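You operate a simulated robot arm through the tools that you are given. There is no shell and no other tool. Be economical: measure what you need, move in short steps, check, and stop when the job is done.

The job below is to be done with a simulated two-armed robot. You get a single attempt, and the scene is never put back.

## Task
Stack the foil bag marked "clips" from the rack shelf r3-2 on top of the foil bag marked "fuses". Stack the 5 A fuse carton from the rack shelf r3-2 on top of the 16 A fuse carton. Put the red controller on the guard plate. Put the fuse holder that says "2 A" from the black mat on the parts bench on top of the grey castor there and the fuse holder marked "10 A" on the sealer rest. Open the packing bench yellow drawer, put the corner guard on the end of the parts bench top away in the yellow drawer and shut the drawer again. Fetch the red cap and set it on the grey cart top. Take the seat belt tongue and put it on the sealer rest. Put the blue binder on the steel table. Shut the blue cart drawer. Open the parts bench knobs drawer, take the red star knob from the inside of the knobs drawer and leave it on the cream cart desk, then shut the drawer. The order is free. Set down upright: fuse holder.

The check looks at the end state, three seconds after you hand in, the way a careful person would. Anything else that was tipped, shoved, dropped, spilled or broken makes it a failure. A push-on lid holds only when it is set on centred and level and pressed home; a screw cap is set on level and turned clockwise until tight.

## Robot
Two 7-joint arms with two-finger parallel grippers on one trunk, on a base that drives. Base frame: it is fixed to the floor where the robot stands at the start and does not move with it; the origin is under the middle of the robot, x ahead of it, y to its left, z up; the surface under the hand at the start is at about z = 0.86. Readings come in m, degrees, newtons and seconds.
The left shoulder is at the start at [0.05, 0.168, 0.951], the right one opposite. With the tool pointing down near the work surface each hand reaches from about 0.1 to 0.64 m from the robot's upright axis, wherever it stands, measured 20 degrees to its own side. Places, roughly: blue binder [-1.5, 0, 1]; blue cart drawer [-2.1, 5.3, 0.7]; corner guard (6x6x6 cm) [0.4, 4, 0.9]; cream cart desk (54x20 cm) [-0.98, 3.26, 0.96]; foil bag [0.5, 0, 0.5]; fuse carton [0.5, 0, 0.5]; fuse holder [0.25, 4.5, 1]; grey cart top (24x24 cm) [-2.16, 7.44, 0.94]; grey castor (8x5x8 cm) [0.2, 4.7, 0.9]; guard plate [-3.25, -0.5, 0.75]; packing bench yellow drawer [-3.3, 2.2, 0.7]; parts bench knobs drawer [0.3, 5.7, 0.8]; red cap (6x6x4 cm) [0.6, 4.1, 0.9]; red controller [0.5, 0.5, 1]; red star knob (4x4x3 cm) [0.2, 5.8, 0.7]; sealer rest (29x24 cm) [-3.42, 1.62, 0.96]; seat belt tongue (5x2x8 cm) [-1.6, 0.2, 0.9]; steel table [-1.5, -1.7, 0.9]; yellow drawer inside [-3.4, 2.2, 0.7]. Payload 1.57 kg a hand.
The TCP of each hand is the grasp point between the finger pads, 0.03 m short of the fingertips. In the tool frame z runs along the fingers and y along their closing line. Largest opening 0.08 m; finger width 0.017, thickness 0.012; the body of the gripper, 0.04 by 0.082 m, starts 0.08 m behind the TCP.
Orientation is that of the tool frame in the base frame, as a unit quaternion [w, x, y, z]. With the fingers straight down and closing along the base's y, the tool's x points along the base's -x, its y along +y and its z along -z.

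## Interface
- The arms move only by the tool nudge_tool. It takes "left_targets", "right_targets" or both (then of equal length, played together; a hand with none holds still); each is a list of rows, each a list of 7 numbers: the shift along the base's x, y, z in m, then the turn, a rotation vector about the base's x, y, z in degrees, then the opening, from 0 (shut) to 1 (fully open). In form: [[tx, ty, tz, rx, ry, rz, gripper], ...]. A call has 1 to 8 rows; each row shifts and turns the commanded pose from where the row before left it. Rows are played at 5 a second. More than 0.05 m and 8.6 degrees between two rows, or a gripper value outside its range, and nothing of the call is played. A pose out of reach is approached as far as the arm can. The call stops where the force on the tool passes 40 N (or 10 N more than at its start, if that is more) or the arm is blocked; 0.2 s more then pass. The fingers move at their own pace (about 0.045 m/s each) and stop on an object; they squeeze with about 21 N. The grip force told is the motor's: it shows also when the fingers shut on nothing. Time passes only in rows, and 0.2 s behind the last, so rows that do not move let the fingers close. It gives the time, the measured TCP pose, the force on the tool (base axes), the opening and the grip force at its end, in the units of the frame above (readings bear some noise), with the torque about the TCP (base axes, N m) and any sound that the robot's microphone picked up.
- Cameras (640 x 400 px; columns grow to the right, rows downward): "scene" is now at [0.1252, 0.0185, 1.1658]; the picture's right is [0.22, -0.98, 0.00], its down [-0.54, -0.12, -0.83] and it looks along [0.81, 0.18, -0.56] (base axes); focal length 214 px, centre (320, 200). "left" rides on the left gripper at [0.072, 0.007, -0.122] in its tool frame; the picture's right is [-0.09, 1.00, 0.00], its down [-0.84, -0.08, -0.54] and it looks along [-0.54, -0.05, 0.84] (tool axes); focal length 238 px, centre (320, 200). "right" rides on the right gripper at [0.072, -0.007, -0.122] in its tool frame; the picture's right is [0.09, 1.00, 0.00], its down [-0.84, 0.08, -0.54] and it looks along [-0.54, 0.05, 0.84] (tool axes); focal length 238 px, centre (320, 200). There is no depth. A picture from a camera that has moved, and an enlarged one, comes with that camera's place and axes in the base frame and with its lens.
- camera(camera): a new picture of that camera. The clock stands still meanwhile.
- slide_trunk(by): slides the trunk up (or, below 0, down) by that many m; the arms and the scene camera ride with it, the base frame stays. It gives what a move gives, with no picture.
- steer(legs): drives the robot by 1 to 6 legs, each [ahead, left, turn to the left] in m, m and degrees, along the robot's own axes; the way and the turn of a leg run together, so that a leg with both is an arc; at most 1.5 m and 180 degrees a leg. The arms and the cameras ride along, it lands a little off, and it stops where it bumps. It gives what a move gives.
- pan_tilt(pan, tilt): turns the head with the scene camera to pan (to the left, within 80 degrees either way) and tilt (down, from -29 to 69), counted from straight ahead of the robot. It gives what a move gives.
- close_up(camera, box): a new picture of the part [left, top, right, bottom] of that camera's present view, enlarged. The clock stands still meanwhile.
- sign_off(): hands the job in; it is judged then, once.

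Go step by step. Nothing tells you exact positions but the pictures and the camera data: compare them with the known pose of the tool, close in by small moves and look again before you grip or let go. The budget is 577 turns and 370 pictures, counting those below and the enlarged ones. Unless the task says otherwise, let go and move clear before handing in, and close with one line.

The tools are called by a JSON object that holds its "api" and its "payload". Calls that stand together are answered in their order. nudge_tool: Moves the arms, as the interface text tells. Its arguments: {"type":"object","properties":{"left_targets":{"type":"array","items":{"type":"array","items":{"type":"number"}}},"right_targets":{"type":"array","items":{"type":"array","items":{"type":"number"}}}},"required":[]} The other tools are called the same way: slide_trunk (by) slides the trunk up or down; steer (legs) drives the base; pan_tilt (pan, tilt) turns the head that bears the scene camera; camera (camera) takes a picture; close_up (camera, box) takes an enlarged picture of a part of a camera's view; sign_off () hands the job in.

At the start:

```text
clock: 0.0
left_eef_pos: [0.3917, 0.2911, 1.108]
left_tcp_rot: [0.001, -0.001, 1.0, 0.0]
left_ft_force: [0.1, 0.1, 0.1]
left_torque: [0.01, -0.03, 0.01]
left_finger_gap: 0.0802
left_grasp_force: 0.1
right_eef_pos: [0.4079, -0.0531, 1.078]
right_tcp_rot: [0.0, 0.0, 1.0, -0.001]
right_ft_force: [-0.2, 0.0, -0.1]
right_torque: [-0.01, -0.01, -0.01]
right_finger_gap: 0.08
right_grasp_force: 0.1
trunk travel left (down, up): [-0.12, 0.323]
robot x, y, heading: [0.003, -0.001, 0.1]
head pan, tilt: [12.6, 33.9]
```

scene: 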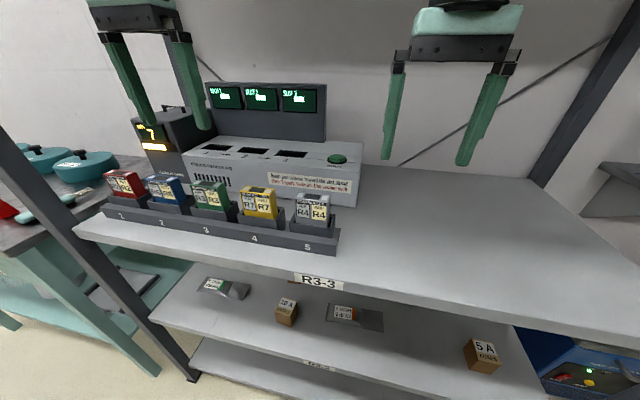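
right: 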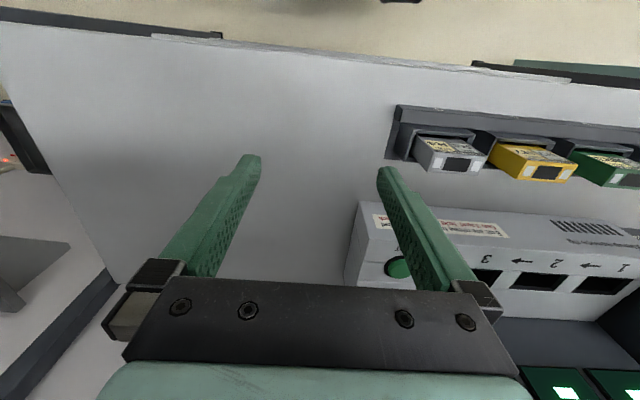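
left: 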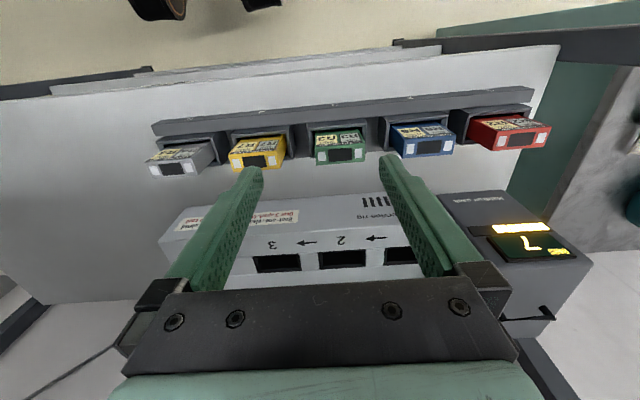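

I see the rack with shelf R3-3 at hand height, and shelf R3-2 below it with two foil bags and two or more cartons. First I look closer at the lower shelf.

{"api": "close_up", "payload": {"camera": "scene", "box": [180, 260, 540, 400]}}

{"api": "pan_tilt", "payload": {"pan": 0, "tilt": 60}}

{"api": "camera", "payload": {"camera": "scene"}}

```text
1.78 times, centred on (360, 330) of scene
camera zoom: at [0.1252, 0.0185, 1.1658], right [0.22, -0.98, 0.0], down [-0.54, -0.12, -0.83], along [0.81, 0.18, -0.56], focal length 381 px, centre (249, -31)
```

zoom: 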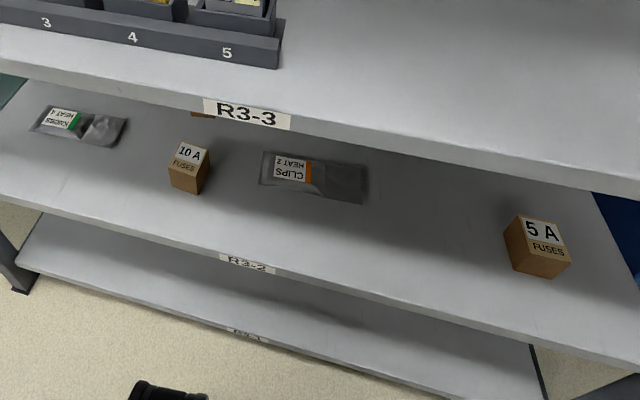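

```text
clock: 0.9
left_eef_pos: [0.3906, 0.2905, 1.1072]
left_tcp_rot: [0.0, 0.0, 1.0, 0.0]
left_ft_force: [-0.6, 0.1, -0.6]
left_torque: [0.01, 0.02, 0.03]
left_finger_gap: 0.0797
left_grasp_force: 0.1
right_eef_pos: [0.4076, -0.0532, 1.0795]
right_tcp_rot: [0.0, 0.0, 1.0, 0.0]
right_ft_force: [0.9, 0.7, 0.3]
right_torque: [-0.01, 0.02, -0.01]
right_finger_gap: 0.0801
right_grasp_force: 0.0
trunk travel left (down, up): [-0.12, 0.323]
robot x, y, heading: [-0.0, -0.0012, 0.2]
head pan, tilt: [0.0, 60.0]
```

```text
365 pictures are left
camera scene: at [0.1054, -0.0009, 1.1298], right [0.0, -1.0, 0.0], down [-0.87, 0.0, -0.5], along [0.5, 0.0, -0.87], focal length 214 px, centre (320, 200)
```

scene: 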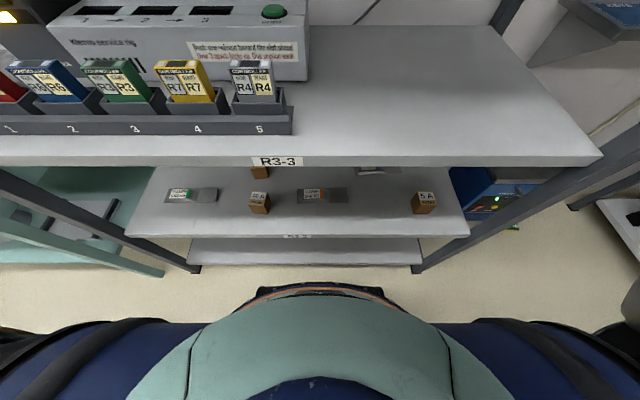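

The shelf R3-2 is at about z 0.5, and more items sit at its back. I back off and lower the trunk to see under the top shelf.

{"api": "steer", "payload": {"legs": [[-0.35, 0, 0]]}}

{"api": "slide_trunk", "payload": {"by": -0.12}}

{"api": "pan_tilt", "payload": {"pan": 0, "tilt": 33}}

{"api": "camera", "payload": {"camera": "scene"}}

{"api": "close_up", "payload": {"camera": "scene", "box": [180, 190, 480, 340]}}

```text
clock: 3.2
left_eef_pos: [0.0421, 0.2889, 1.1063]
left_tcp_rot: [0.001, 0.001, 1.0, 0.0]
left_ft_force: [0.6, 0.3, -0.1]
left_torque: [0.02, -0.02, -0.03]
left_finger_gap: 0.0803
left_grasp_force: 0.0
right_eef_pos: [0.0562, -0.0533, 1.0787]
right_tcp_rot: [-0.001, 0.002, 1.0, 0.0]
right_ft_force: [-1.1, 1.1, 0.6]
right_torque: [-0.04, 0.0, 0.04]
right_finger_gap: 0.0799
right_grasp_force: 0.0
trunk travel left (down, up): [-0.12, 0.323]
robot x, y, heading: [-0.3515, 0.0012, -0.3]
head pan, tilt: [0.0, 60.0]
```

```text
clock: 4.7
left_eef_pos: [0.041, 0.2906, 0.9875]
left_tcp_rot: [0.001, 0.001, 1.0, 0.0]
left_ft_force: [-0.1, 0.4, -0.2]
left_torque: [0.02, 0.02, 0.02]
left_finger_gap: 0.0798
left_grasp_force: 0.0
right_eef_pos: [0.0571, -0.0537, 0.9591]
right_tcp_rot: [-0.001, 0.001, 1.0, 0.0]
right_ft_force: [0.6, -1.4, -0.7]
right_torque: [-0.02, -0.01, 0.02]
right_finger_gap: 0.0799
right_grasp_force: 0.2
trunk travel left (down, up): [0.0, 0.443]
robot x, y, heading: [-0.3477, -0.0015, -0.3]
head pan, tilt: [0.0, 60.0]
```

```text
clock: 5.6
left_eef_pos: [0.0421, 0.2898, 0.9876]
left_tcp_rot: [0.001, 0.001, 1.0, 0.0]
left_ft_force: [0.5, 0.5, -0.4]
left_torque: [-0.03, 0.0, -0.03]
left_finger_gap: 0.0803
left_grasp_force: 0.0
right_eef_pos: [0.0566, -0.0532, 0.9599]
right_tcp_rot: [0.0, 0.001, 1.0, 0.0]
right_ft_force: [0.0, 1.1, 0.7]
right_torque: [-0.02, 0.01, 0.02]
right_finger_gap: 0.08
right_grasp_force: 0.0
trunk travel left (down, up): [0.0, 0.443]
robot x, y, heading: [-0.3509, 0.0025, -0.1]
head pan, tilt: [0.0, 33.0]
```

```text
364 pictures are left
camera scene: at [-0.2228, -0.0007, 1.0473], right [0.0, -1.0, 0.0], down [-0.55, 0.0, -0.84], along [0.84, 0.0, -0.55], focal length 214 px, centre (320, 200)
```

scene: 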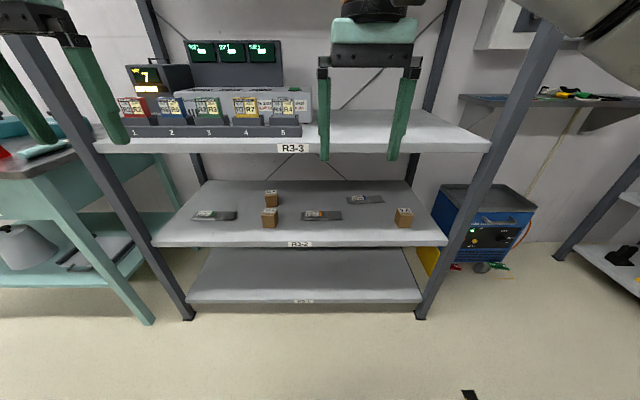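

```text
2.13 times, centred on (330, 265) of scene
camera zoom: at [-0.2228, -0.0007, 1.0473], right [0.0, -1.0, 0.0], down [-0.55, 0.0, -0.84], along [0.84, 0.0, -0.55], focal length 458 px, centre (299, 61)
```

zoom: 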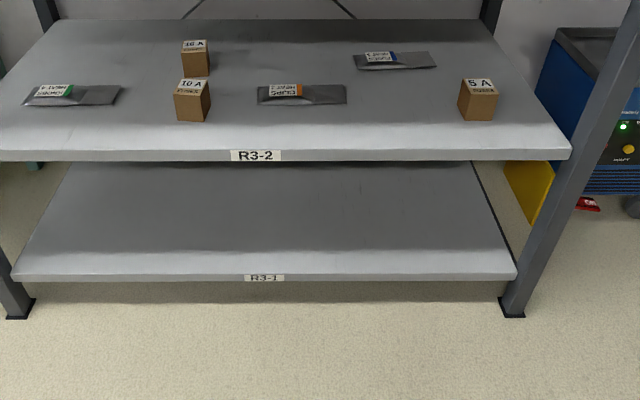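

Three bags (green, orange "clips", blue at the back) and three cartons. I zoom to read labels.

{"api": "close_up", "payload": {"camera": "scene", "box": [330, 180, 430, 240]}}

{"api": "close_up", "payload": {"camera": "scene", "box": [185, 180, 285, 240]}}

{"api": "close_up", "payload": {"camera": "scene", "box": [95, 40, 320, 150]}}

```text
6.40 times, centred on (380, 210) of scene
camera zoom: at [-0.2228, -0.0007, 1.0473], right [0.0, -1.0, 0.0], down [-0.55, 0.0, -0.84], along [0.84, 0.0, -0.55], focal length 1373 px, centre (-64, 136)
```

zoom: 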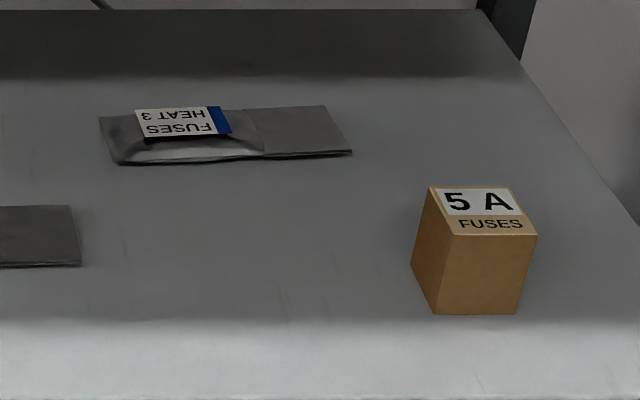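

```text
6.40 times, centred on (235, 210) of scene
camera zoom: at [-0.2228, -0.0007, 1.0473], right [0.0, -1.0, 0.0], down [-0.55, 0.0, -0.84], along [0.84, 0.0, -0.55], focal length 1373 px, centre (864, 136)
```

zoom: 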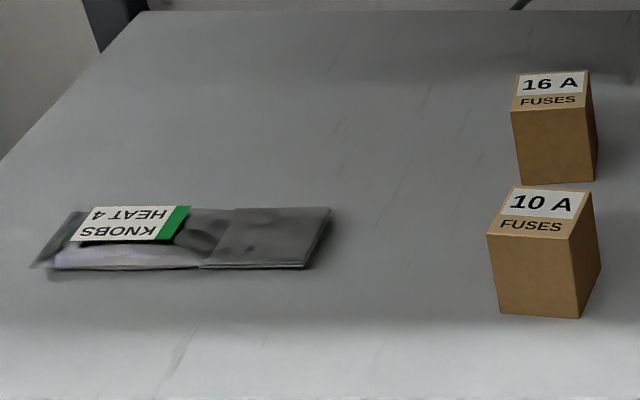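

```text
2.84 times, centred on (208, 95) of scene
camera zoom: at [-0.2228, -0.0007, 1.0473], right [0.0, -1.0, 0.0], down [-0.55, 0.0, -0.84], along [0.84, 0.0, -0.55], focal length 610 px, centre (640, 499)
```

zoom: 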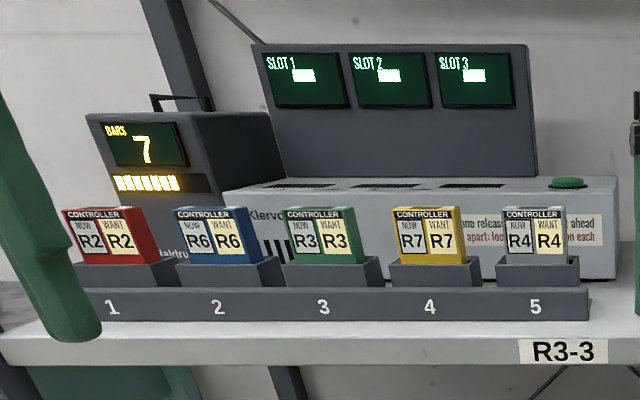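

Labels are clear: "fuses" bag ≈(0.59,-0.20), "clips" bag ≈(0.48,-0.01), 16 A carton ≈(0.57,0.21), 5 A carton ≈(0.435,-0.326), shelf z≈0.505. I pitch the right hand forward and low and tuck the left back.

{"api": "nudge_tool", "payload": {"right_targets": [[0, -0.03, -0.045, 0, -8.5, 0, 1], [0, -0.03, -0.045, 0, -8.5, 0, 1], [0, -0.03, -0.045, 0, -8.5, 0, 1], [0, -0.03, -0.045, 0, -8.5, 0, 1], [0, -0.02, -0.045, 0, -8.5, 0, 1], [0, -0.02, -0.045, 0, -8.5, 0, 1], [0, 0, -0.045, 0, -8.5, 0, 1]], "left_targets": [[-0.03, 0, 0, 0, 0, 0, 1], [-0.03, 0, 0, 0, 0, 0, 1], [-0.03, 0, 0, 0, 0, 0, 1], [-0.03, 0, 0, 0, 0, 0, 1], [-0.03, 0, 0, 0, 0, 0, 1], [0, 0, 0, 0, 0, 0, 1], [0, 0, 0, 0, 0, 0, 1]]}}

{"api": "camera", "payload": {"camera": "scene"}}

{"api": "camera", "payload": {"camera": "right"}}

```text
refused: row 1 steps farther than a row can; nothing moved
```

```text
359 pictures are left
camera scene: at [-0.2228, -0.0007, 1.0473], right [0.0, -1.0, 0.0], down [-0.55, 0.0, -0.84], along [0.84, 0.0, -0.55], focal length 214 px, centre (320, 200)
```

scene: 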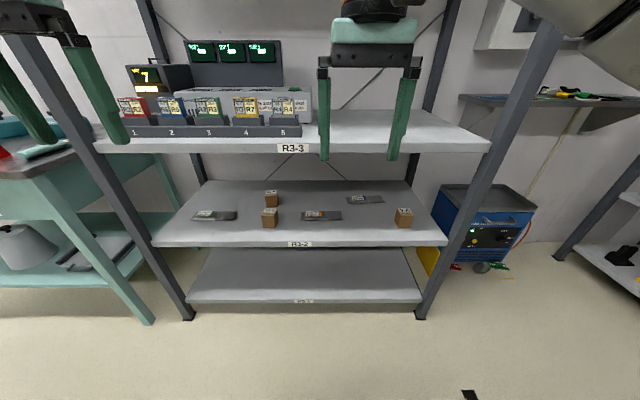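

```text
358 pictures are left
camera right: at [-0.0146, -0.0598, 1.0811], right [-0.09, 1.0, 0.0], down [0.84, 0.07, 0.54], along [0.54, 0.05, -0.84], focal length 238 px, centre (320, 200)
```

right: 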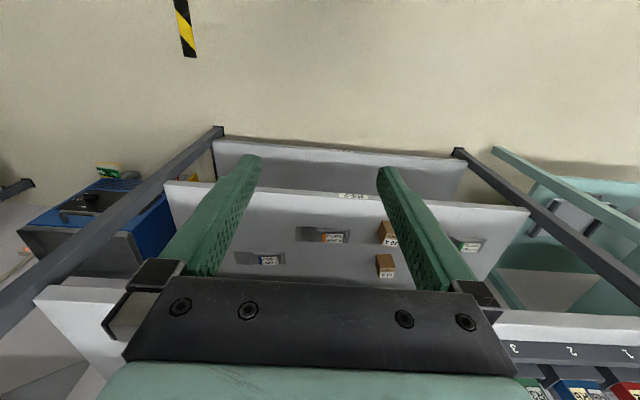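

The step was slightly too large; I repeat with smaller rows.

{"api": "nudge_tool", "payload": {"right_targets": [[0, -0.025, -0.04, 0, -7.5, 0, 1], [0, -0.025, -0.04, 0, -7.5, 0, 1], [0, -0.025, -0.04, 0, -7.5, 0, 1], [0, -0.025, -0.04, 0, -7.5, 0, 1], [0, -0.025, -0.04, 0, -7.5, 0, 1], [0, -0.025, -0.04, 0, -7.5, 0, 1], [0, -0.025, -0.04, 0, -7.5, 0, 1], [0, -0.025, -0.04, 0, -7.5, 0, 1]], "left_targets": [[-0.03, 0, 0, 0, 0, 0, 1], [-0.03, 0, 0, 0, 0, 0, 1], [-0.03, 0, 0, 0, 0, 0, 1], [-0.03, 0, 0, 0, 0, 0, 1], [-0.03, 0, 0, 0, 0, 0, 1], [0, 0, 0, 0, 0, 0, 1], [0, 0, 0, 0, 0, 0, 1], [0, 0, 0, 0, 0, 0, 1]]}}

```text
clock: 7.4
left_eef_pos: [-0.1093, 0.2922, 0.9905]
left_tcp_rot: [0.001, 0.0, 1.0, 0.001]
left_ft_force: [0.7, 0.1, 0.6]
left_torque: [0.0, 0.01, 0.0]
left_finger_gap: 0.0803
left_grasp_force: 0.0
right_eef_pos: [0.0836, -0.2373, 0.6559]
right_tcp_rot: [0.477, -0.002, 0.879, 0.007]
right_ft_force: [0.2, 0.7, 0.2]
right_torque: [-0.02, 0.0, -0.03]
right_finger_gap: 0.08
right_grasp_force: 0.1
right hand out of reach, approached as far as the arm can: row 7, 8
trunk travel left (down, up): [0.0, 0.443]
robot x, y, heading: [-0.3517, 0.0005, -0.2]
head pan, tilt: [0.0, 33.0]
```

Nearly reached the wanted pitch. I look at the arm's shape.

{"api": "camera", "payload": {"camera": "scene"}}

{"api": "camera", "payload": {"camera": "right"}}

```text
357 pictures are left
camera scene: at [-0.2227, -0.0008, 1.0474], right [0.0, -1.0, 0.0], down [-0.54, 0.0, -0.84], along [0.84, 0.0, -0.54], focal length 214 px, centre (320, 200)
```

scene: 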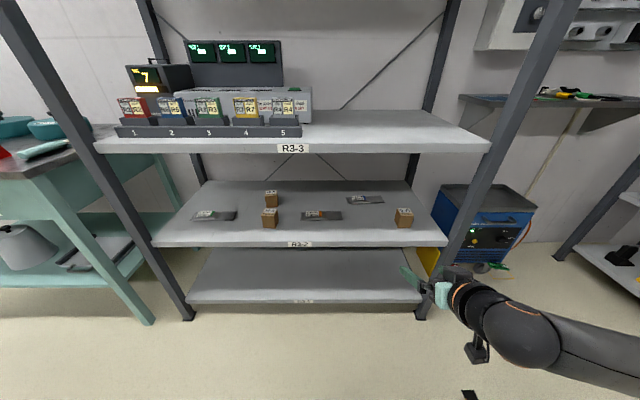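

```text
356 pictures are left
camera right: at [-0.0569, -0.2449, 0.6614], right [-0.06, 1.0, -0.07], down [0.0, 0.07, 1.0], along [1.0, 0.06, 0.0], focal length 238 px, centre (320, 200)
```

right: 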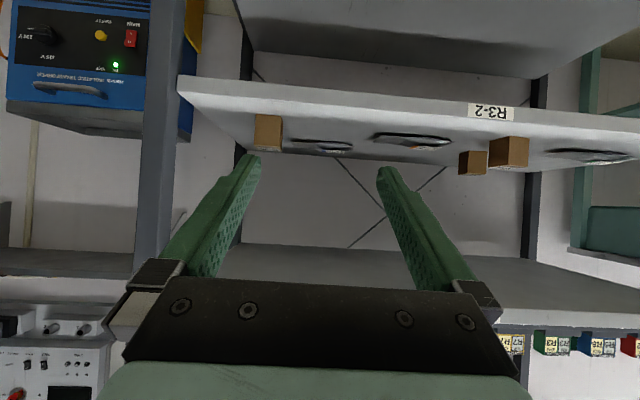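

The hand fits under the top shelf. I drive in so that the right hand is just short of and above the 5 A carton.

{"api": "steer", "payload": {"legs": [[0, -0.09, 0], [0.27, 0, 0]]}}

{"api": "camera", "payload": {"camera": "right"}}

{"api": "camera", "payload": {"camera": "scene"}}

```text
clock: 10.4
left_eef_pos: [0.1566, 0.2042, 0.9895]
left_tcp_rot: [0.001, -0.005, 1.0, 0.0]
left_ft_force: [-0.1, -0.3, -0.1]
left_torque: [0.05, -0.02, 0.01]
left_finger_gap: 0.0799
left_grasp_force: 0.1
right_eef_pos: [0.3574, -0.3207, 0.6549]
right_tcp_rot: [0.477, -0.006, 0.879, 0.008]
right_ft_force: [0.0, -0.2, 0.3]
right_torque: [-0.02, -0.02, 0.01]
right_finger_gap: 0.0799
right_grasp_force: 0.1
trunk travel left (down, up): [0.0, 0.443]
robot x, y, heading: [-0.08, -0.0886, 0.2]
head pan, tilt: [0.0, 33.0]
```

```text
355 pictures are left
camera right: at [0.2165, -0.3314, 0.6614], right [-0.07, 1.0, -0.07], down [0.0, 0.07, 1.0], along [1.0, 0.07, 0.0], focal length 238 px, centre (320, 200)
```

right: 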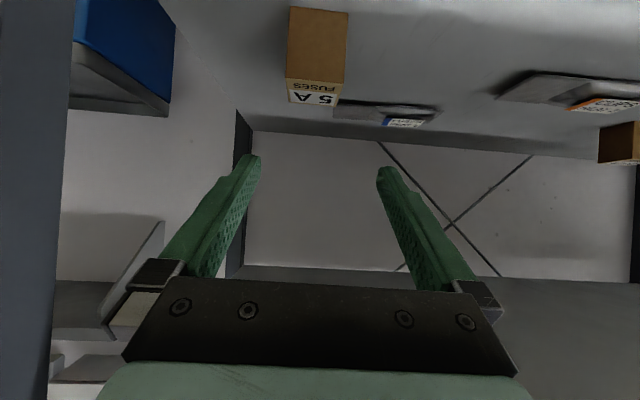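

```text
354 pictures are left
camera scene: at [0.0479, -0.0893, 1.0474], right [0.01, -1.0, 0.0], down [-0.54, 0.0, -0.84], along [0.84, 0.01, -0.54], focal length 214 px, centre (320, 200)
```

scene: 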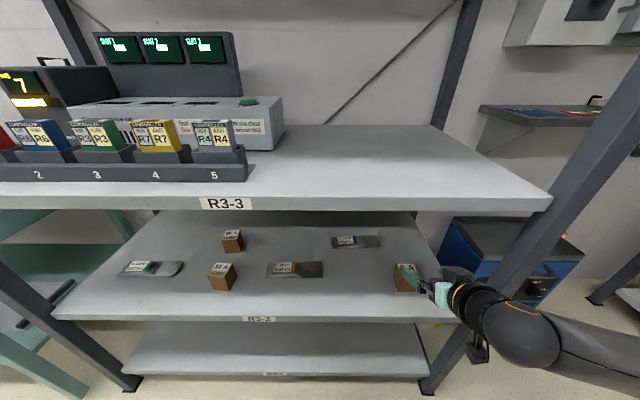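

The 5 A carton sits squarely between the finger lines (centre ≈(0.435,-0.318)). I go down and forward around it.

{"api": "nudge_tool", "payload": {"right_targets": [[0.02, 0.0, -0.03, 0, 0, 0, 1], [0.02, 0.001, -0.03, 0, 0, 0, 1], [0.02, 0.001, -0.025, 0, 0, 0, 1], [0.018, 0, -0.02, 0, 0, 0, 1]]}}

{"api": "camera", "payload": {"camera": "right"}}

```text
clock: 11.4
left_eef_pos: [0.1564, 0.2047, 0.9906]
left_tcp_rot: [0.001, -0.004, 1.0, 0.0]
left_ft_force: [-0.3, -0.7, -0.2]
left_torque: [0.02, -0.04, -0.01]
left_finger_gap: 0.08
left_grasp_force: 0.0
right_eef_pos: [0.4081, -0.3383, 0.6219]
right_tcp_rot: [0.476, -0.011, 0.879, 0.013]
right_ft_force: [0.5, 0.6, -0.4]
right_torque: [0.03, 0.02, -0.01]
right_finger_gap: 0.0799
right_grasp_force: 0.1
right hand out of reach, approached as far as the arm can: row 1, 2, 3, 4
trunk travel left (down, up): [0.0, 0.443]
robot x, y, heading: [-0.077, -0.0919, 0.1]
head pan, tilt: [0.0, 33.0]
```

```text
353 pictures are left
camera right: at [0.2679, -0.3482, 0.6288], right [-0.08, 0.99, -0.06], down [0.0, 0.07, 1.0], along [1.0, 0.08, -0.01], focal length 238 px, centre (320, 200)
```

right: 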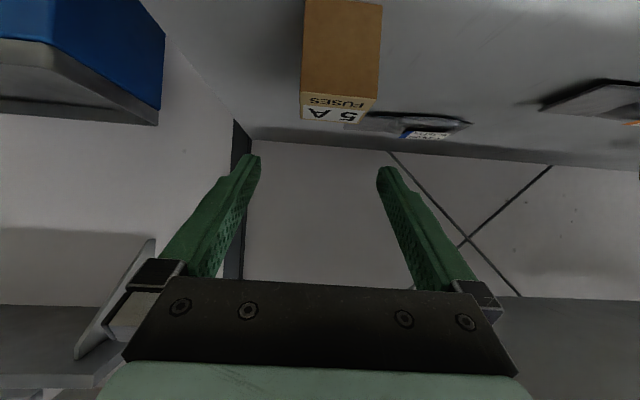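

The arm can't follow at this pitch. I steepen the hand a bit and see whether it comes along.

{"api": "nudge_tool", "payload": {"right_targets": [[0, 0, 0, 0, 6, 0, 1], [0, 0, 0, 0, 6, 0, 1], [0, 0, 0, 0, 6, 0, 1]]}}

```text
clock: 12.2
left_eef_pos: [0.1562, 0.2044, 0.9906]
left_tcp_rot: [0.002, -0.003, 1.0, 0.0]
left_ft_force: [0.6, -0.2, 0.1]
left_torque: [0.01, -0.01, 0.03]
left_finger_gap: 0.0799
left_grasp_force: 0.1
right_eef_pos: [0.4075, -0.337, 0.6206]
right_tcp_rot: [0.333, -0.004, 0.943, 0.009]
right_ft_force: [0.0, -0.5, -0.3]
right_torque: [0.0, 0.0, -0.01]
right_finger_gap: 0.08
right_grasp_force: 0.1
trunk travel left (down, up): [0.0, 0.443]
robot x, y, heading: [-0.0805, -0.0916, 0.1]
head pan, tilt: [0.0, 33.0]
```

Now 51° below horizontal and within reach. Continue to the carton.

{"api": "nudge_tool", "payload": {"right_targets": [[0.0, 0.018, -0.01, 0, 0, 0, 1], [0.01, 0, -0.02, 0, 0, 0, 1], [0.01, 0, -0.02, 0, 0, 0, 1], [0.008, 0, -0.02, 0, 0, 0, 1]]}}

{"api": "camera", "payload": {"camera": "right"}}

```text
clock: 13.2
left_eef_pos: [0.1569, 0.2046, 0.9899]
left_tcp_rot: [0.001, -0.004, 1.0, 0.0]
left_ft_force: [-0.4, 0.2, 0.0]
left_torque: [-0.02, 0.02, -0.01]
left_finger_gap: 0.0797
left_grasp_force: 0.0
right_eef_pos: [0.4347, -0.3195, 0.5512]
right_tcp_rot: [0.334, -0.005, 0.942, 0.01]
right_ft_force: [0.6, -0.7, -0.5]
right_torque: [0.02, 0.0, 0.0]
right_finger_gap: 0.0799
right_grasp_force: 0.1
trunk travel left (down, up): [0.0, 0.443]
robot x, y, heading: [-0.0787, -0.0902, 0.4]
head pan, tilt: [0.0, 33.0]
```

```text
352 pictures are left
camera right: at [0.3032, -0.3291, 0.5988], right [-0.09, 1.0, -0.04], down [0.31, 0.07, 0.95], along [0.95, 0.07, -0.31], focal length 238 px, centre (320, 200)
```

right: 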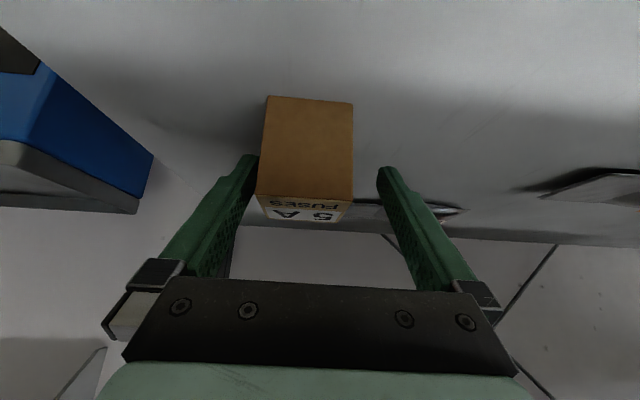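

The carton lies ~6 mm right of centre; I shift and close.

{"api": "nudge_tool", "payload": {"right_targets": [[0.004, -0.006, -0.004, 0, 0, 0, 1], [0, 0, 0, 0, 0, 0, 0], [0, 0, 0, 0, 0, 0, 0], [0, 0, 0, 0, 0, 0, 0], [0, 0, 0, 0, 0, 0, 0]]}}

{"api": "camera", "payload": {"camera": "right"}}

```text
clock: 14.4
left_eef_pos: [0.1571, 0.205, 0.989]
left_tcp_rot: [0.001, -0.004, 1.0, 0.0]
left_ft_force: [-0.6, 0.9, -0.9]
left_torque: [0.0, -0.03, 0.01]
left_finger_gap: 0.0802
left_grasp_force: 0.1
right_eef_pos: [0.4387, -0.3239, 0.545]
right_tcp_rot: [0.334, -0.005, 0.943, 0.01]
right_ft_force: [-0.4, -0.9, 0.1]
right_torque: [0.04, 0.0, -0.03]
right_finger_gap: 0.0497
right_grasp_force: 21.0
trunk travel left (down, up): [0.0, 0.443]
robot x, y, heading: [-0.0806, -0.0891, 0.5]
head pan, tilt: [0.0, 33.0]
```

```text
351 pictures are left
camera right: at [0.3079, -0.3342, 0.5946], right [-0.09, 1.0, -0.04], down [0.31, 0.07, 0.95], along [0.95, 0.07, -0.31], focal length 238 px, centre (320, 200)
```

right: 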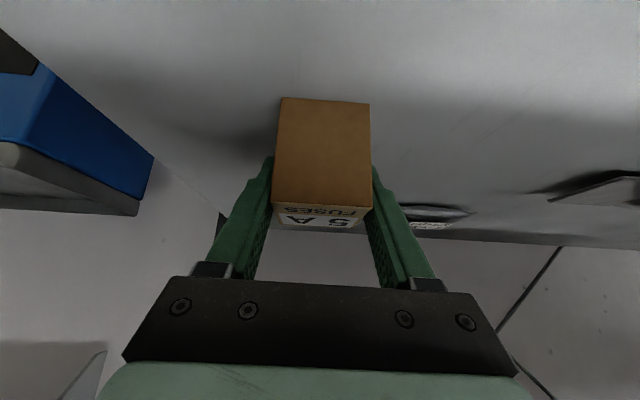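

Gripped at 5 cm. Lift, back out a little, and drive left to line up with the 16 A carton.

{"api": "nudge_tool", "payload": {"right_targets": [[0, 0, 0.04, 0, 0, 0, 0], [0, 0, 0.04, 0, 0, 0, 0], [-0.02, 0, 0.03, 0, 0, 0, 0]]}}

{"api": "steer", "payload": {"legs": [[-0.15, 0, 0], [0, 0.4, 0]]}}

{"api": "camera", "payload": {"camera": "scene"}}

{"api": "camera", "payload": {"camera": "right"}}

```text
clock: 15.2
left_eef_pos: [0.1574, 0.2055, 0.9893]
left_tcp_rot: [0.0, -0.004, 1.0, 0.001]
left_ft_force: [0.6, -0.5, 0.4]
left_torque: [0.0, -0.01, 0.0]
left_finger_gap: 0.0801
left_grasp_force: 0.0
right_eef_pos: [0.419, -0.3264, 0.6567]
right_tcp_rot: [0.332, -0.004, 0.943, 0.009]
right_ft_force: [0.2, -0.5, -1.0]
right_torque: [0.01, -0.01, 0.0]
right_finger_gap: 0.0498
right_grasp_force: 19.9
trunk travel left (down, up): [0.0, 0.443]
robot x, y, heading: [-0.0828, -0.088, 0.5]
head pan, tilt: [0.0, 33.0]
```

```text
clock: 20.1
left_eef_pos: [0.0015, 0.5966, 0.9908]
left_tcp_rot: [0.001, -0.005, 1.0, 0.0]
left_ft_force: [0.3, 0.6, 0.1]
left_torque: [0.01, -0.02, -0.02]
left_finger_gap: 0.0799
left_grasp_force: 0.0
right_eef_pos: [0.265, 0.0674, 0.656]
right_tcp_rot: [0.333, -0.005, 0.943, 0.01]
right_ft_force: [0.1, -0.2, -0.8]
right_torque: [-0.05, 0.0, 0.0]
right_finger_gap: 0.0494
right_grasp_force: 21.4
trunk travel left (down, up): [0.0, 0.443]
robot x, y, heading: [-0.2332, 0.2999, 0.3]
head pan, tilt: [0.0, 33.0]
```

```text
350 pictures are left
camera scene: at [-0.1064, 0.3026, 1.0474], right [0.01, -1.0, 0.0], down [-0.54, 0.0, -0.84], along [0.84, 0.01, -0.54], focal length 214 px, centre (320, 200)
```

scene: 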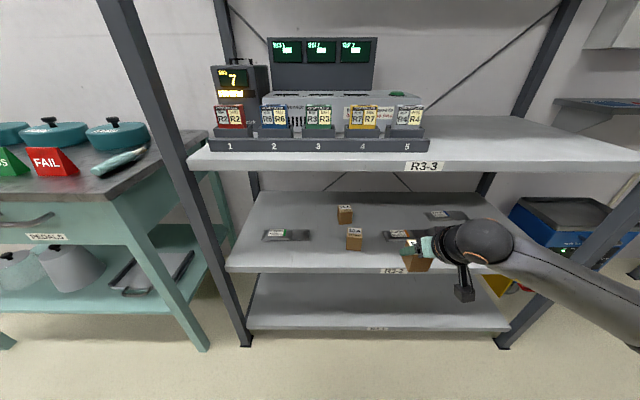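

```text
349 pictures are left
camera right: at [0.1338, 0.0569, 0.7053], right [-0.09, 1.0, -0.04], down [0.31, 0.07, 0.95], along [0.95, 0.07, -0.31], focal length 238 px, centre (320, 200)
```

right: 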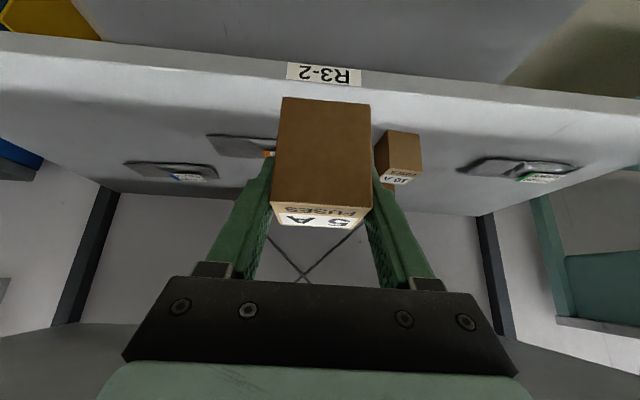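

I zoom on the cartons from here to measure the 16 A carton again.

{"api": "close_up", "payload": {"camera": "scene", "box": [310, 190, 410, 260]}}

```text
5.71 times, centred on (360, 225) of scene
camera zoom: at [-0.1064, 0.3026, 1.0474], right [0.01, -1.0, 0.0], down [-0.54, 0.0, -0.84], along [0.84, 0.01, -0.54], focal length 1226 px, centre (91, 57)
```

zoom: 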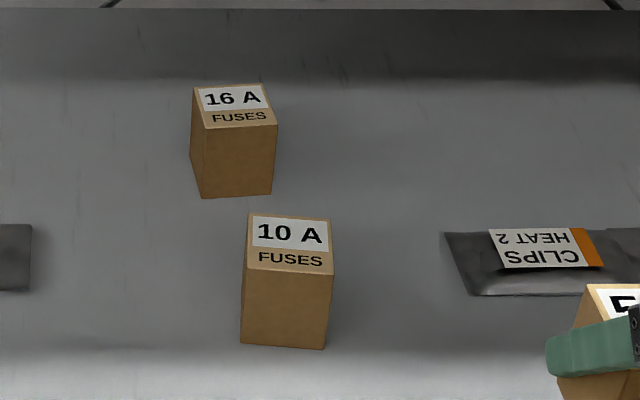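

The 16 A carton is centred at about (0.577, 0.210), turned about +6°. I flatten the hand's pitch to clear the shelf above and turn slightly to match.

{"api": "nudge_tool", "payload": {"right_targets": [[0, 0.0, 0, 0, -5, 0, 0], [-0.02, 0.0, 0, 0, -5, 0, 0], [-0.02, 0, 0, 0, 0, 5, 0]]}}

```text
clock: 20.9
left_eef_pos: [0.0028, 0.5958, 0.9894]
left_tcp_rot: [0.001, -0.006, 1.0, 0.0]
left_ft_force: [0.0, -0.4, -0.1]
left_torque: [-0.05, -0.03, 0.01]
left_finger_gap: 0.08
left_grasp_force: 0.1
right_eef_pos: [0.2239, 0.0669, 0.6555]
right_tcp_rot: [0.414, -0.047, 0.909, 0.028]
right_ft_force: [-0.2, 0.1, -1.4]
right_torque: [0.02, 0.0, -0.04]
right_finger_gap: 0.0494
right_grasp_force: 21.0
trunk travel left (down, up): [0.0, 0.443]
robot x, y, heading: [-0.2338, 0.3022, 0.3]
head pan, tilt: [0.0, 33.0]
```

The carton must stay level, so the pitch can't be changed in the grip. I restore the pitch, set the carton down near the shelf front with a longer arm, and will regrip it at a flatter pitch.

{"api": "nudge_tool", "payload": {"right_targets": [[0.02, 0.0, 0, 0, 5, 0, 0], [0.04, 0.0, 0, 0, 5, 0, 0], [0.045, 0, 0, 0, 0, 0, 0], [0.045, 0, 0, 0, 0, 0, 0], [0.035, 0, -0.03, 0, 0, 0, 0], [0.0, 0, -0.04, 0, 0, 0, 0], [0.0, 0, -0.03, 0, 0, 0, 0]]}}

{"api": "camera", "payload": {"camera": "right"}}

```text
clock: 22.6
left_eef_pos: [0.0018, 0.5958, 0.9899]
left_tcp_rot: [0.002, -0.006, 1.0, 0.0]
left_ft_force: [0.1, 0.3, 0.4]
left_torque: [0.03, 0.0, 0.0]
left_finger_gap: 0.0803
left_grasp_force: 0.1
right_eef_pos: [0.4119, 0.0671, 0.5546]
right_tcp_rot: [0.333, -0.043, 0.941, 0.031]
right_ft_force: [-0.8, 0.3, -1.1]
right_torque: [0.01, 0.02, 0.0]
right_finger_gap: 0.0496
right_grasp_force: 21.0
trunk travel left (down, up): [0.0, 0.443]
robot x, y, heading: [-0.2318, 0.3022, 0.4]
head pan, tilt: [0.0, 33.0]
```

```text
347 pictures are left
camera right: at [0.2815, 0.0449, 0.6031], right [-0.17, 0.98, -0.03], down [0.3, 0.08, 0.95], along [0.94, 0.16, -0.31], focal length 238 px, centre (320, 200)
```

right: 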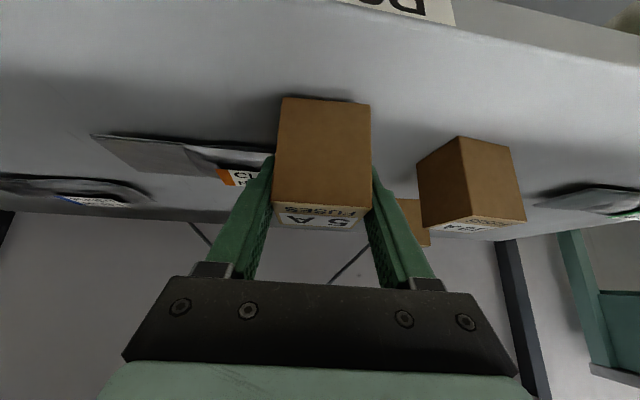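

Reach is fine when standing back. I lower the last 9 mm, release, back off along the tool and flatten the pitch.

{"api": "nudge_tool", "payload": {"right_targets": [[0, 0, -0.008, 0, 0, 0, 0], [0, 0, 0, 0, 0, 0, 0.8], [0, 0, 0, 0, 0, 0, 0.8], [0, 0, 0, 0, 0, 0, 0.8], [-0.03, 0, 0.035, 0, 0, 0, 0.8], [-0.02, 0, 0.03, 0, -7, 0, 0.9], [0.0, 0, 0, 0, -7, 0, 0.9]]}}

{"api": "camera", "payload": {"camera": "right"}}

```text
clock: 24.1
left_eef_pos: [0.0014, 0.5962, 0.9893]
left_tcp_rot: [0.001, -0.005, 1.0, -0.001]
left_ft_force: [-0.2, -0.1, 0.0]
left_torque: [0.0, 0.04, 0.01]
left_finger_gap: 0.0801
left_grasp_force: 0.0
right_eef_pos: [0.3617, 0.0687, 0.6142]
right_tcp_rot: [0.447, -0.047, 0.893, 0.026]
right_ft_force: [0.7, -0.5, 0.0]
right_torque: [0.0, 0.04, 0.03]
right_finger_gap: 0.0721
right_grasp_force: 0.0
trunk travel left (down, up): [0.0, 0.443]
robot x, y, heading: [-0.2379, 0.3046, 0.7]
head pan, tilt: [0.0, 33.0]
```

```text
346 pictures are left
camera right: at [0.2231, 0.0468, 0.6294], right [-0.16, 0.98, -0.07], down [0.06, 0.08, 1.0], along [0.98, 0.16, -0.07], focal length 238 px, centre (320, 200)
```

right: 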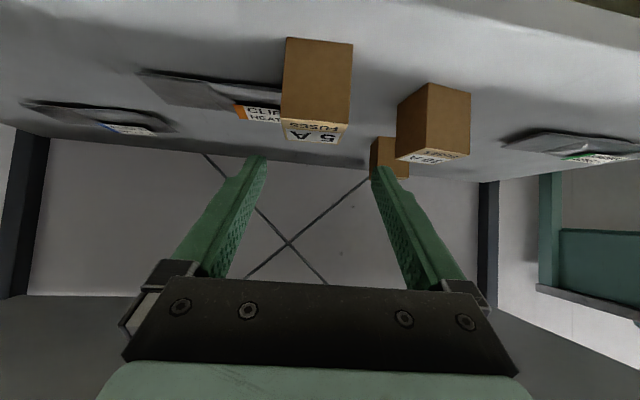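

Now 37° below horizontal. I regrip the carton.

{"api": "nudge_tool", "payload": {"right_targets": [[0.02, 0, -0.025, 0, 0, 0, 1], [0.02, 0, -0.025, 0, 0, 0, 1], [0.012, 0, -0.013, 0, 0, 0, 1]]}}

{"api": "camera", "payload": {"camera": "right"}}

```text
clock: 24.9
left_eef_pos: [0.002, 0.596, 0.9903]
left_tcp_rot: [0.001, -0.006, 1.0, 0.0]
left_ft_force: [-0.3, -0.4, 0.2]
left_torque: [0.02, -0.01, -0.03]
left_finger_gap: 0.0798
left_grasp_force: 0.1
right_eef_pos: [0.4116, 0.0688, 0.5497]
right_tcp_rot: [0.446, -0.047, 0.894, 0.026]
right_ft_force: [-0.2, 0.5, 0.2]
right_torque: [0.01, -0.01, -0.04]
right_finger_gap: 0.08
right_grasp_force: 0.1
trunk travel left (down, up): [0.0, 0.443]
robot x, y, heading: [-0.2383, 0.3048, 0.5]
head pan, tilt: [0.0, 33.0]
```

```text
345 pictures are left
camera right: at [0.2732, 0.0461, 0.5656], right [-0.16, 0.98, -0.07], down [0.06, 0.08, 0.99], along [0.98, 0.16, -0.07], focal length 238 px, centre (320, 200)
```

right: 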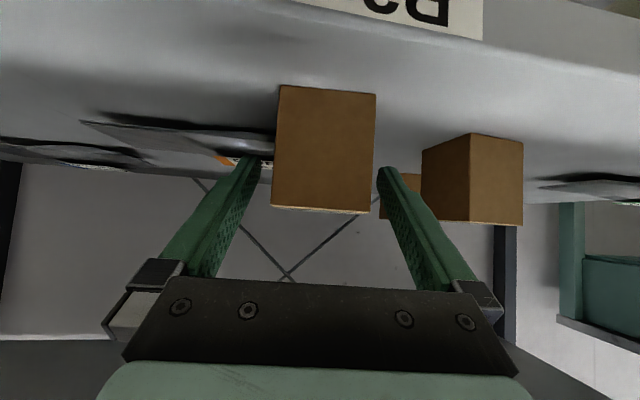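

Centred well enough; grip and lift.

{"api": "nudge_tool", "payload": {"right_targets": [[0, 0.003, 0, 0, 0, 0, 1], [0, 0, 0, 0, 0, 0, 0], [0, 0, 0, 0, 0, 0, 0], [0, 0, 0, 0, 0, 0, 0], [0, 0, 0.03, 0, 0, 0, 0], [0, 0, 0.04, 0, 0, 0, 0], [0, 0, 0.04, 0, 0, 0, 0]]}}

```text
clock: 26.6
left_eef_pos: [0.0014, 0.5976, 0.9906]
left_tcp_rot: [0.001, -0.005, 1.0, -0.001]
left_ft_force: [0.8, -0.2, -0.3]
left_torque: [0.02, 0.02, -0.01]
left_finger_gap: 0.0799
left_grasp_force: 0.0
right_eef_pos: [0.4104, 0.0717, 0.6628]
right_tcp_rot: [0.446, -0.047, 0.894, 0.026]
right_ft_force: [0.8, -0.3, -1.3]
right_torque: [0.03, -0.03, 0.01]
right_finger_gap: 0.0497
right_grasp_force: 20.8
trunk travel left (down, up): [0.0, 0.443]
robot x, y, heading: [-0.233, 0.3005, 0.7]
head pan, tilt: [0.0, 33.0]
```

Lifted. I drive a bit forward and left, then line up over the 16 A carton.

{"api": "steer", "payload": {"legs": [[0, 0.12, 0], [0.1, 0, 0]]}}

{"api": "camera", "payload": {"camera": "right"}}

{"api": "close_up", "payload": {"camera": "scene", "box": [320, 180, 480, 280]}}

```text
clock: 29.0
left_eef_pos: [0.1024, 0.7207, 0.9906]
left_tcp_rot: [0.0, -0.004, 1.0, 0.001]
left_ft_force: [0.0, 0.6, 0.2]
left_torque: [0.02, 0.02, -0.02]
left_finger_gap: 0.08
left_grasp_force: 0.0
right_eef_pos: [0.5117, 0.1958, 0.6626]
right_tcp_rot: [0.446, -0.046, 0.894, 0.026]
right_ft_force: [-0.2, 1.0, -1.3]
right_torque: [0.01, 0.01, 0.04]
right_finger_gap: 0.0496
right_grasp_force: 21.3
trunk travel left (down, up): [0.0, 0.443]
robot x, y, heading: [-0.1353, 0.4284, 0.5]
head pan, tilt: [0.0, 33.0]
```

```text
344 pictures are left
camera right: at [0.3732, 0.1734, 0.6788], right [-0.16, 0.98, -0.07], down [0.06, 0.08, 0.99], along [0.98, 0.16, -0.07], focal length 238 px, centre (320, 200)
```

right: 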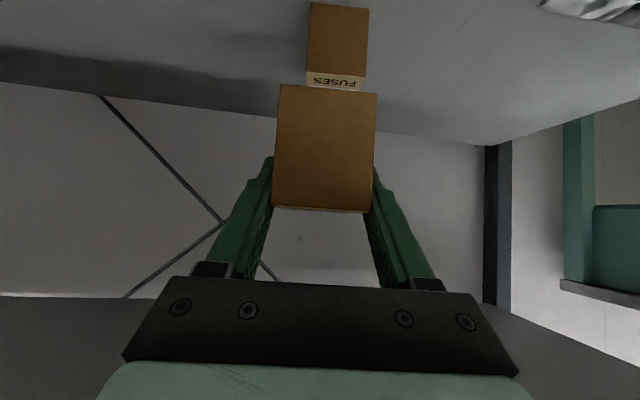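

```text
4.00 times, centred on (400, 230) of scene
camera zoom: at [-0.0057, 0.4261, 1.0474], right [0.01, -1.0, 0.0], down [-0.54, 0.0, -0.84], along [0.84, 0.01, -0.54], focal length 858 px, centre (0, 80)
```

zoom: 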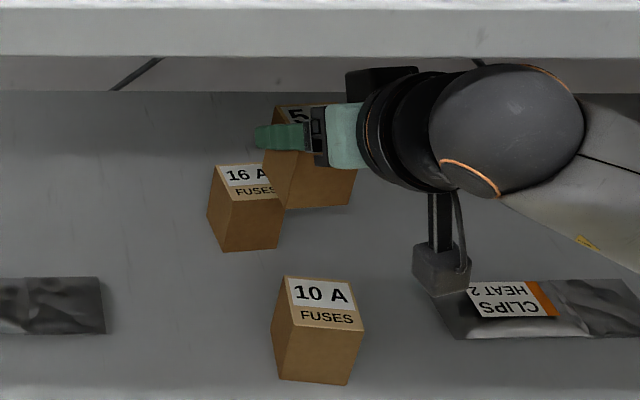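

Scene and hand camera agree: I need about +6.5 cm ahead and +1.6 cm left, then down 5 cm.

{"api": "nudge_tool", "payload": {"right_targets": [[0.033, 0.008, 0, 0, 0, 0, 0], [0.032, 0.008, 0, 0, 0, 0, 0], [0, 0, -0.02, 0, 0, 0, 0], [0, 0, -0.02, 0, 0, 0, 0]]}}

{"api": "close_up", "payload": {"camera": "scene", "box": [320, 180, 480, 280]}}

{"api": "camera", "payload": {"camera": "right"}}

```text
clock: 30.0
left_eef_pos: [0.1022, 0.7196, 0.99]
left_tcp_rot: [0.001, -0.004, 1.0, 0.001]
left_ft_force: [-0.4, 0.1, 0.1]
left_torque: [-0.02, 0.0, 0.0]
left_finger_gap: 0.08
left_grasp_force: 0.0
right_eef_pos: [0.5757, 0.2102, 0.6207]
right_tcp_rot: [0.445, -0.046, 0.894, 0.026]
right_ft_force: [-0.1, -0.3, -1.5]
right_torque: [-0.05, -0.01, -0.01]
right_finger_gap: 0.0499
right_grasp_force: 21.4
trunk travel left (down, up): [0.0, 0.443]
robot x, y, heading: [-0.1317, 0.4255, 0.7]
head pan, tilt: [0.0, 33.0]
```

```text
4.00 times, centred on (400, 230) of scene
camera zoom: at [-0.0056, 0.4261, 1.0474], right [0.01, -1.0, 0.0], down [-0.54, 0.0, -0.84], along [0.84, 0.01, -0.54], focal length 858 px, centre (0, 80)
```

zoom: 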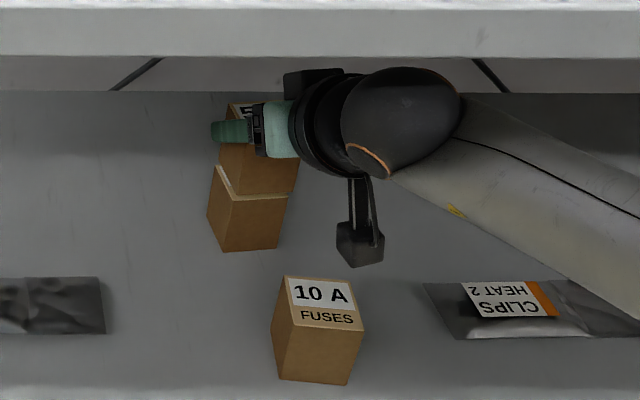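

```text
341 pictures are left
camera right: at [0.4376, 0.189, 0.6365], right [-0.16, 0.98, -0.07], down [0.06, 0.08, 0.99], along [0.98, 0.16, -0.07], focal length 238 px, centre (320, 200)
```

right: 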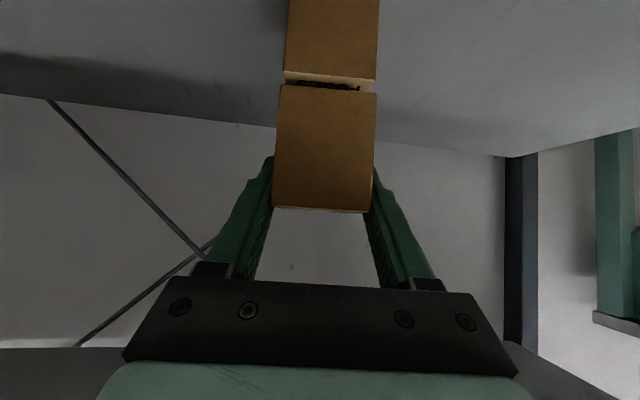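

Nearly aligned; shift 4 mm ahead, 1 mm left, then lower to contact.

{"api": "nudge_tool", "payload": {"right_targets": [[0.004, 0.001, 0, 0, 0, 0, 0], [0, 0, -0.005, 0, 0, 0, 0], [0, 0, -0.003, 0, 0, 0, 0], [0, 0, -0.002, 0, 0, 0, 0]]}}

{"api": "camera", "payload": {"camera": "right"}}

```text
clock: 31.0
left_eef_pos: [0.1027, 0.7195, 0.9904]
left_tcp_rot: [0.001, -0.004, 1.0, 0.0]
left_ft_force: [0.5, 0.0, 0.0]
left_torque: [0.01, 0.03, 0.03]
left_finger_gap: 0.0802
left_grasp_force: 0.2
right_eef_pos: [0.5807, 0.212, 0.6118]
right_tcp_rot: [0.445, -0.046, 0.894, 0.025]
right_ft_force: [-0.2, 0.2, -0.9]
right_torque: [0.01, -0.04, -0.02]
right_finger_gap: 0.0499
right_grasp_force: 21.2
trunk travel left (down, up): [0.0, 0.443]
robot x, y, heading: [-0.1344, 0.4275, 0.5]
head pan, tilt: [0.0, 33.0]
```

```text
340 pictures are left
camera right: at [0.4429, 0.19, 0.6281], right [-0.16, 0.98, -0.07], down [0.06, 0.08, 0.99], along [0.98, 0.15, -0.08], focal length 238 px, centre (320, 200)
```

right: 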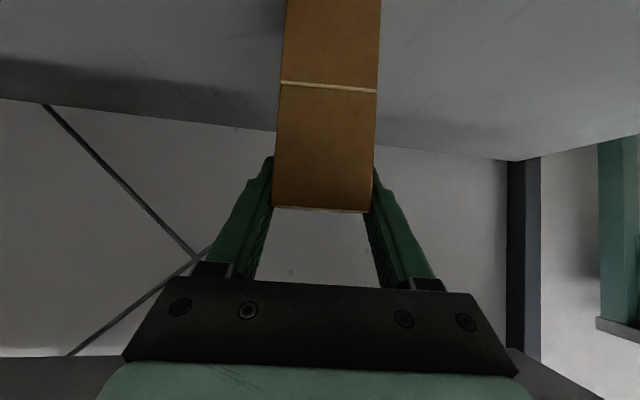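

Well aligned with about a millimetre of gap. I lower 1.5 mm, release and back out.

{"api": "nudge_tool", "payload": {"right_targets": [[0, 0, -0.0015, 0, 0, 0, 0], [0, 0, 0, 0, 0, 0, 0.7], [0, 0, 0, 0, 0, 0, 0.7], [-0.02, 0, 0.014, 0, 0, 0, 0.8], [-0.035, 0, 0.025, 0, 0, 0, 0.8], [-0.04, 0, 0.01, 0, 0, 0, 0.8], [-0.04, 0, 0.0, 0, 0, 0, 0.8]]}}

{"api": "close_up", "payload": {"camera": "scene", "box": [320, 180, 480, 280]}}

```text
clock: 32.6
left_eef_pos: [0.104, 0.7195, 0.9906]
left_tcp_rot: [0.001, -0.003, 1.0, 0.0]
left_ft_force: [0.3, 1.0, 0.4]
left_torque: [0.04, -0.01, 0.0]
left_finger_gap: 0.08
left_grasp_force: 0.0
right_eef_pos: [0.4426, 0.2118, 0.6617]
right_tcp_rot: [0.445, -0.046, 0.894, 0.026]
right_ft_force: [-0.4, 0.3, -0.2]
right_torque: [-0.01, 0.02, 0.0]
right_finger_gap: 0.064
right_grasp_force: 0.0
trunk travel left (down, up): [0.0, 0.443]
robot x, y, heading: [-0.1337, 0.4281, 0.4]
head pan, tilt: [0.0, 33.0]
```

```text
4.00 times, centred on (400, 230) of scene
camera zoom: at [-0.0057, 0.4261, 1.0474], right [0.01, -1.0, 0.0], down [-0.54, 0.0, -0.84], along [0.84, 0.01, -0.54], focal length 858 px, centre (0, 80)
```

zoom: 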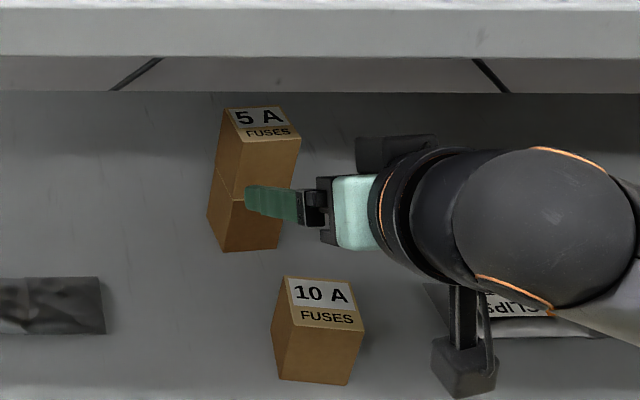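

Cartons are stacked nicely. Next the clips bag: I back off, drive right, and yaw the hand so it closes across the bag (along x) with a sideways lean.

{"api": "nudge_tool", "payload": {"right_targets": [[-0.04, 0, 0.0, 0, 0, 0, 1], [-0.04, 0, 0.0, 0, 0, 0, 1]]}}

{"api": "steer", "payload": {"legs": [[-0.32, 0, 0], [0, -0.37, 0]]}}

{"api": "nudge_tool", "payload": {"right_targets": [[0, 0.01, 0, 0, 0, 8.5, 1], [0, 0.01, 0, 0, 0, 8.5, 1], [0, 0.01, 0, 0, 0, 8.5, 1], [0, 0.01, 0, 0, 0, 8.5, 1], [0, 0.01, 0, 0, 0, 8.5, 1]]}}

```text
clock: 33.2
left_eef_pos: [0.1026, 0.7207, 0.9909]
left_tcp_rot: [0.001, -0.005, 1.0, 0.0]
left_ft_force: [0.9, 0.2, -1.1]
left_torque: [0.02, 0.08, -0.01]
left_finger_gap: 0.0802
left_grasp_force: 0.1
right_eef_pos: [0.3641, 0.2119, 0.6623]
right_tcp_rot: [0.445, -0.045, 0.894, 0.025]
right_ft_force: [0.8, 0.2, 0.1]
right_torque: [0.0, -0.03, 0.0]
right_finger_gap: 0.0799
right_grasp_force: 0.0
trunk travel left (down, up): [0.0, 0.443]
robot x, y, heading: [-0.1357, 0.429, 0.1]
head pan, tilt: [0.0, 33.0]
```

```text
clock: 35.4
left_eef_pos: [-0.2063, 0.7172, 0.9912]
left_tcp_rot: [0.002, -0.006, 1.0, 0.0]
left_ft_force: [-0.1, -1.0, 1.2]
left_torque: [-0.01, 0.02, 0.03]
left_finger_gap: 0.0801
left_grasp_force: 0.2
right_eef_pos: [0.0577, 0.2107, 0.663]
right_tcp_rot: [0.446, -0.048, 0.894, 0.026]
right_ft_force: [-0.5, 0.3, 0.4]
right_torque: [0.0, 0.0, -0.03]
right_finger_gap: 0.0799
right_grasp_force: 0.0
trunk travel left (down, up): [0.0, 0.443]
robot x, y, heading: [-0.4392, 0.4202, 0.9]
head pan, tilt: [0.0, 33.0]
stopped in leg 1: the robot was blocked; the commanded pose is now the measured one
```

```text
clock: 36.6
left_eef_pos: [-0.2064, 0.7181, 0.9907]
left_tcp_rot: [0.002, -0.006, 1.0, 0.001]
left_ft_force: [-0.2, 0.4, 0.5]
left_torque: [-0.02, 0.0, -0.02]
left_finger_gap: 0.0802
left_grasp_force: 0.1
right_eef_pos: [0.0586, 0.2576, 0.6635]
right_tcp_rot: [0.411, -0.348, 0.824, 0.177]
right_ft_force: [0.8, -0.5, -0.6]
right_torque: [0.02, -0.03, 0.01]
right_finger_gap: 0.0796
right_grasp_force: 0.1
right hand out of reach, approached as far as the arm can: row 5
trunk travel left (down, up): [0.0, 0.443]
robot x, y, heading: [-0.4427, 0.4265, 0.6]
head pan, tilt: [0.0, 33.0]
```

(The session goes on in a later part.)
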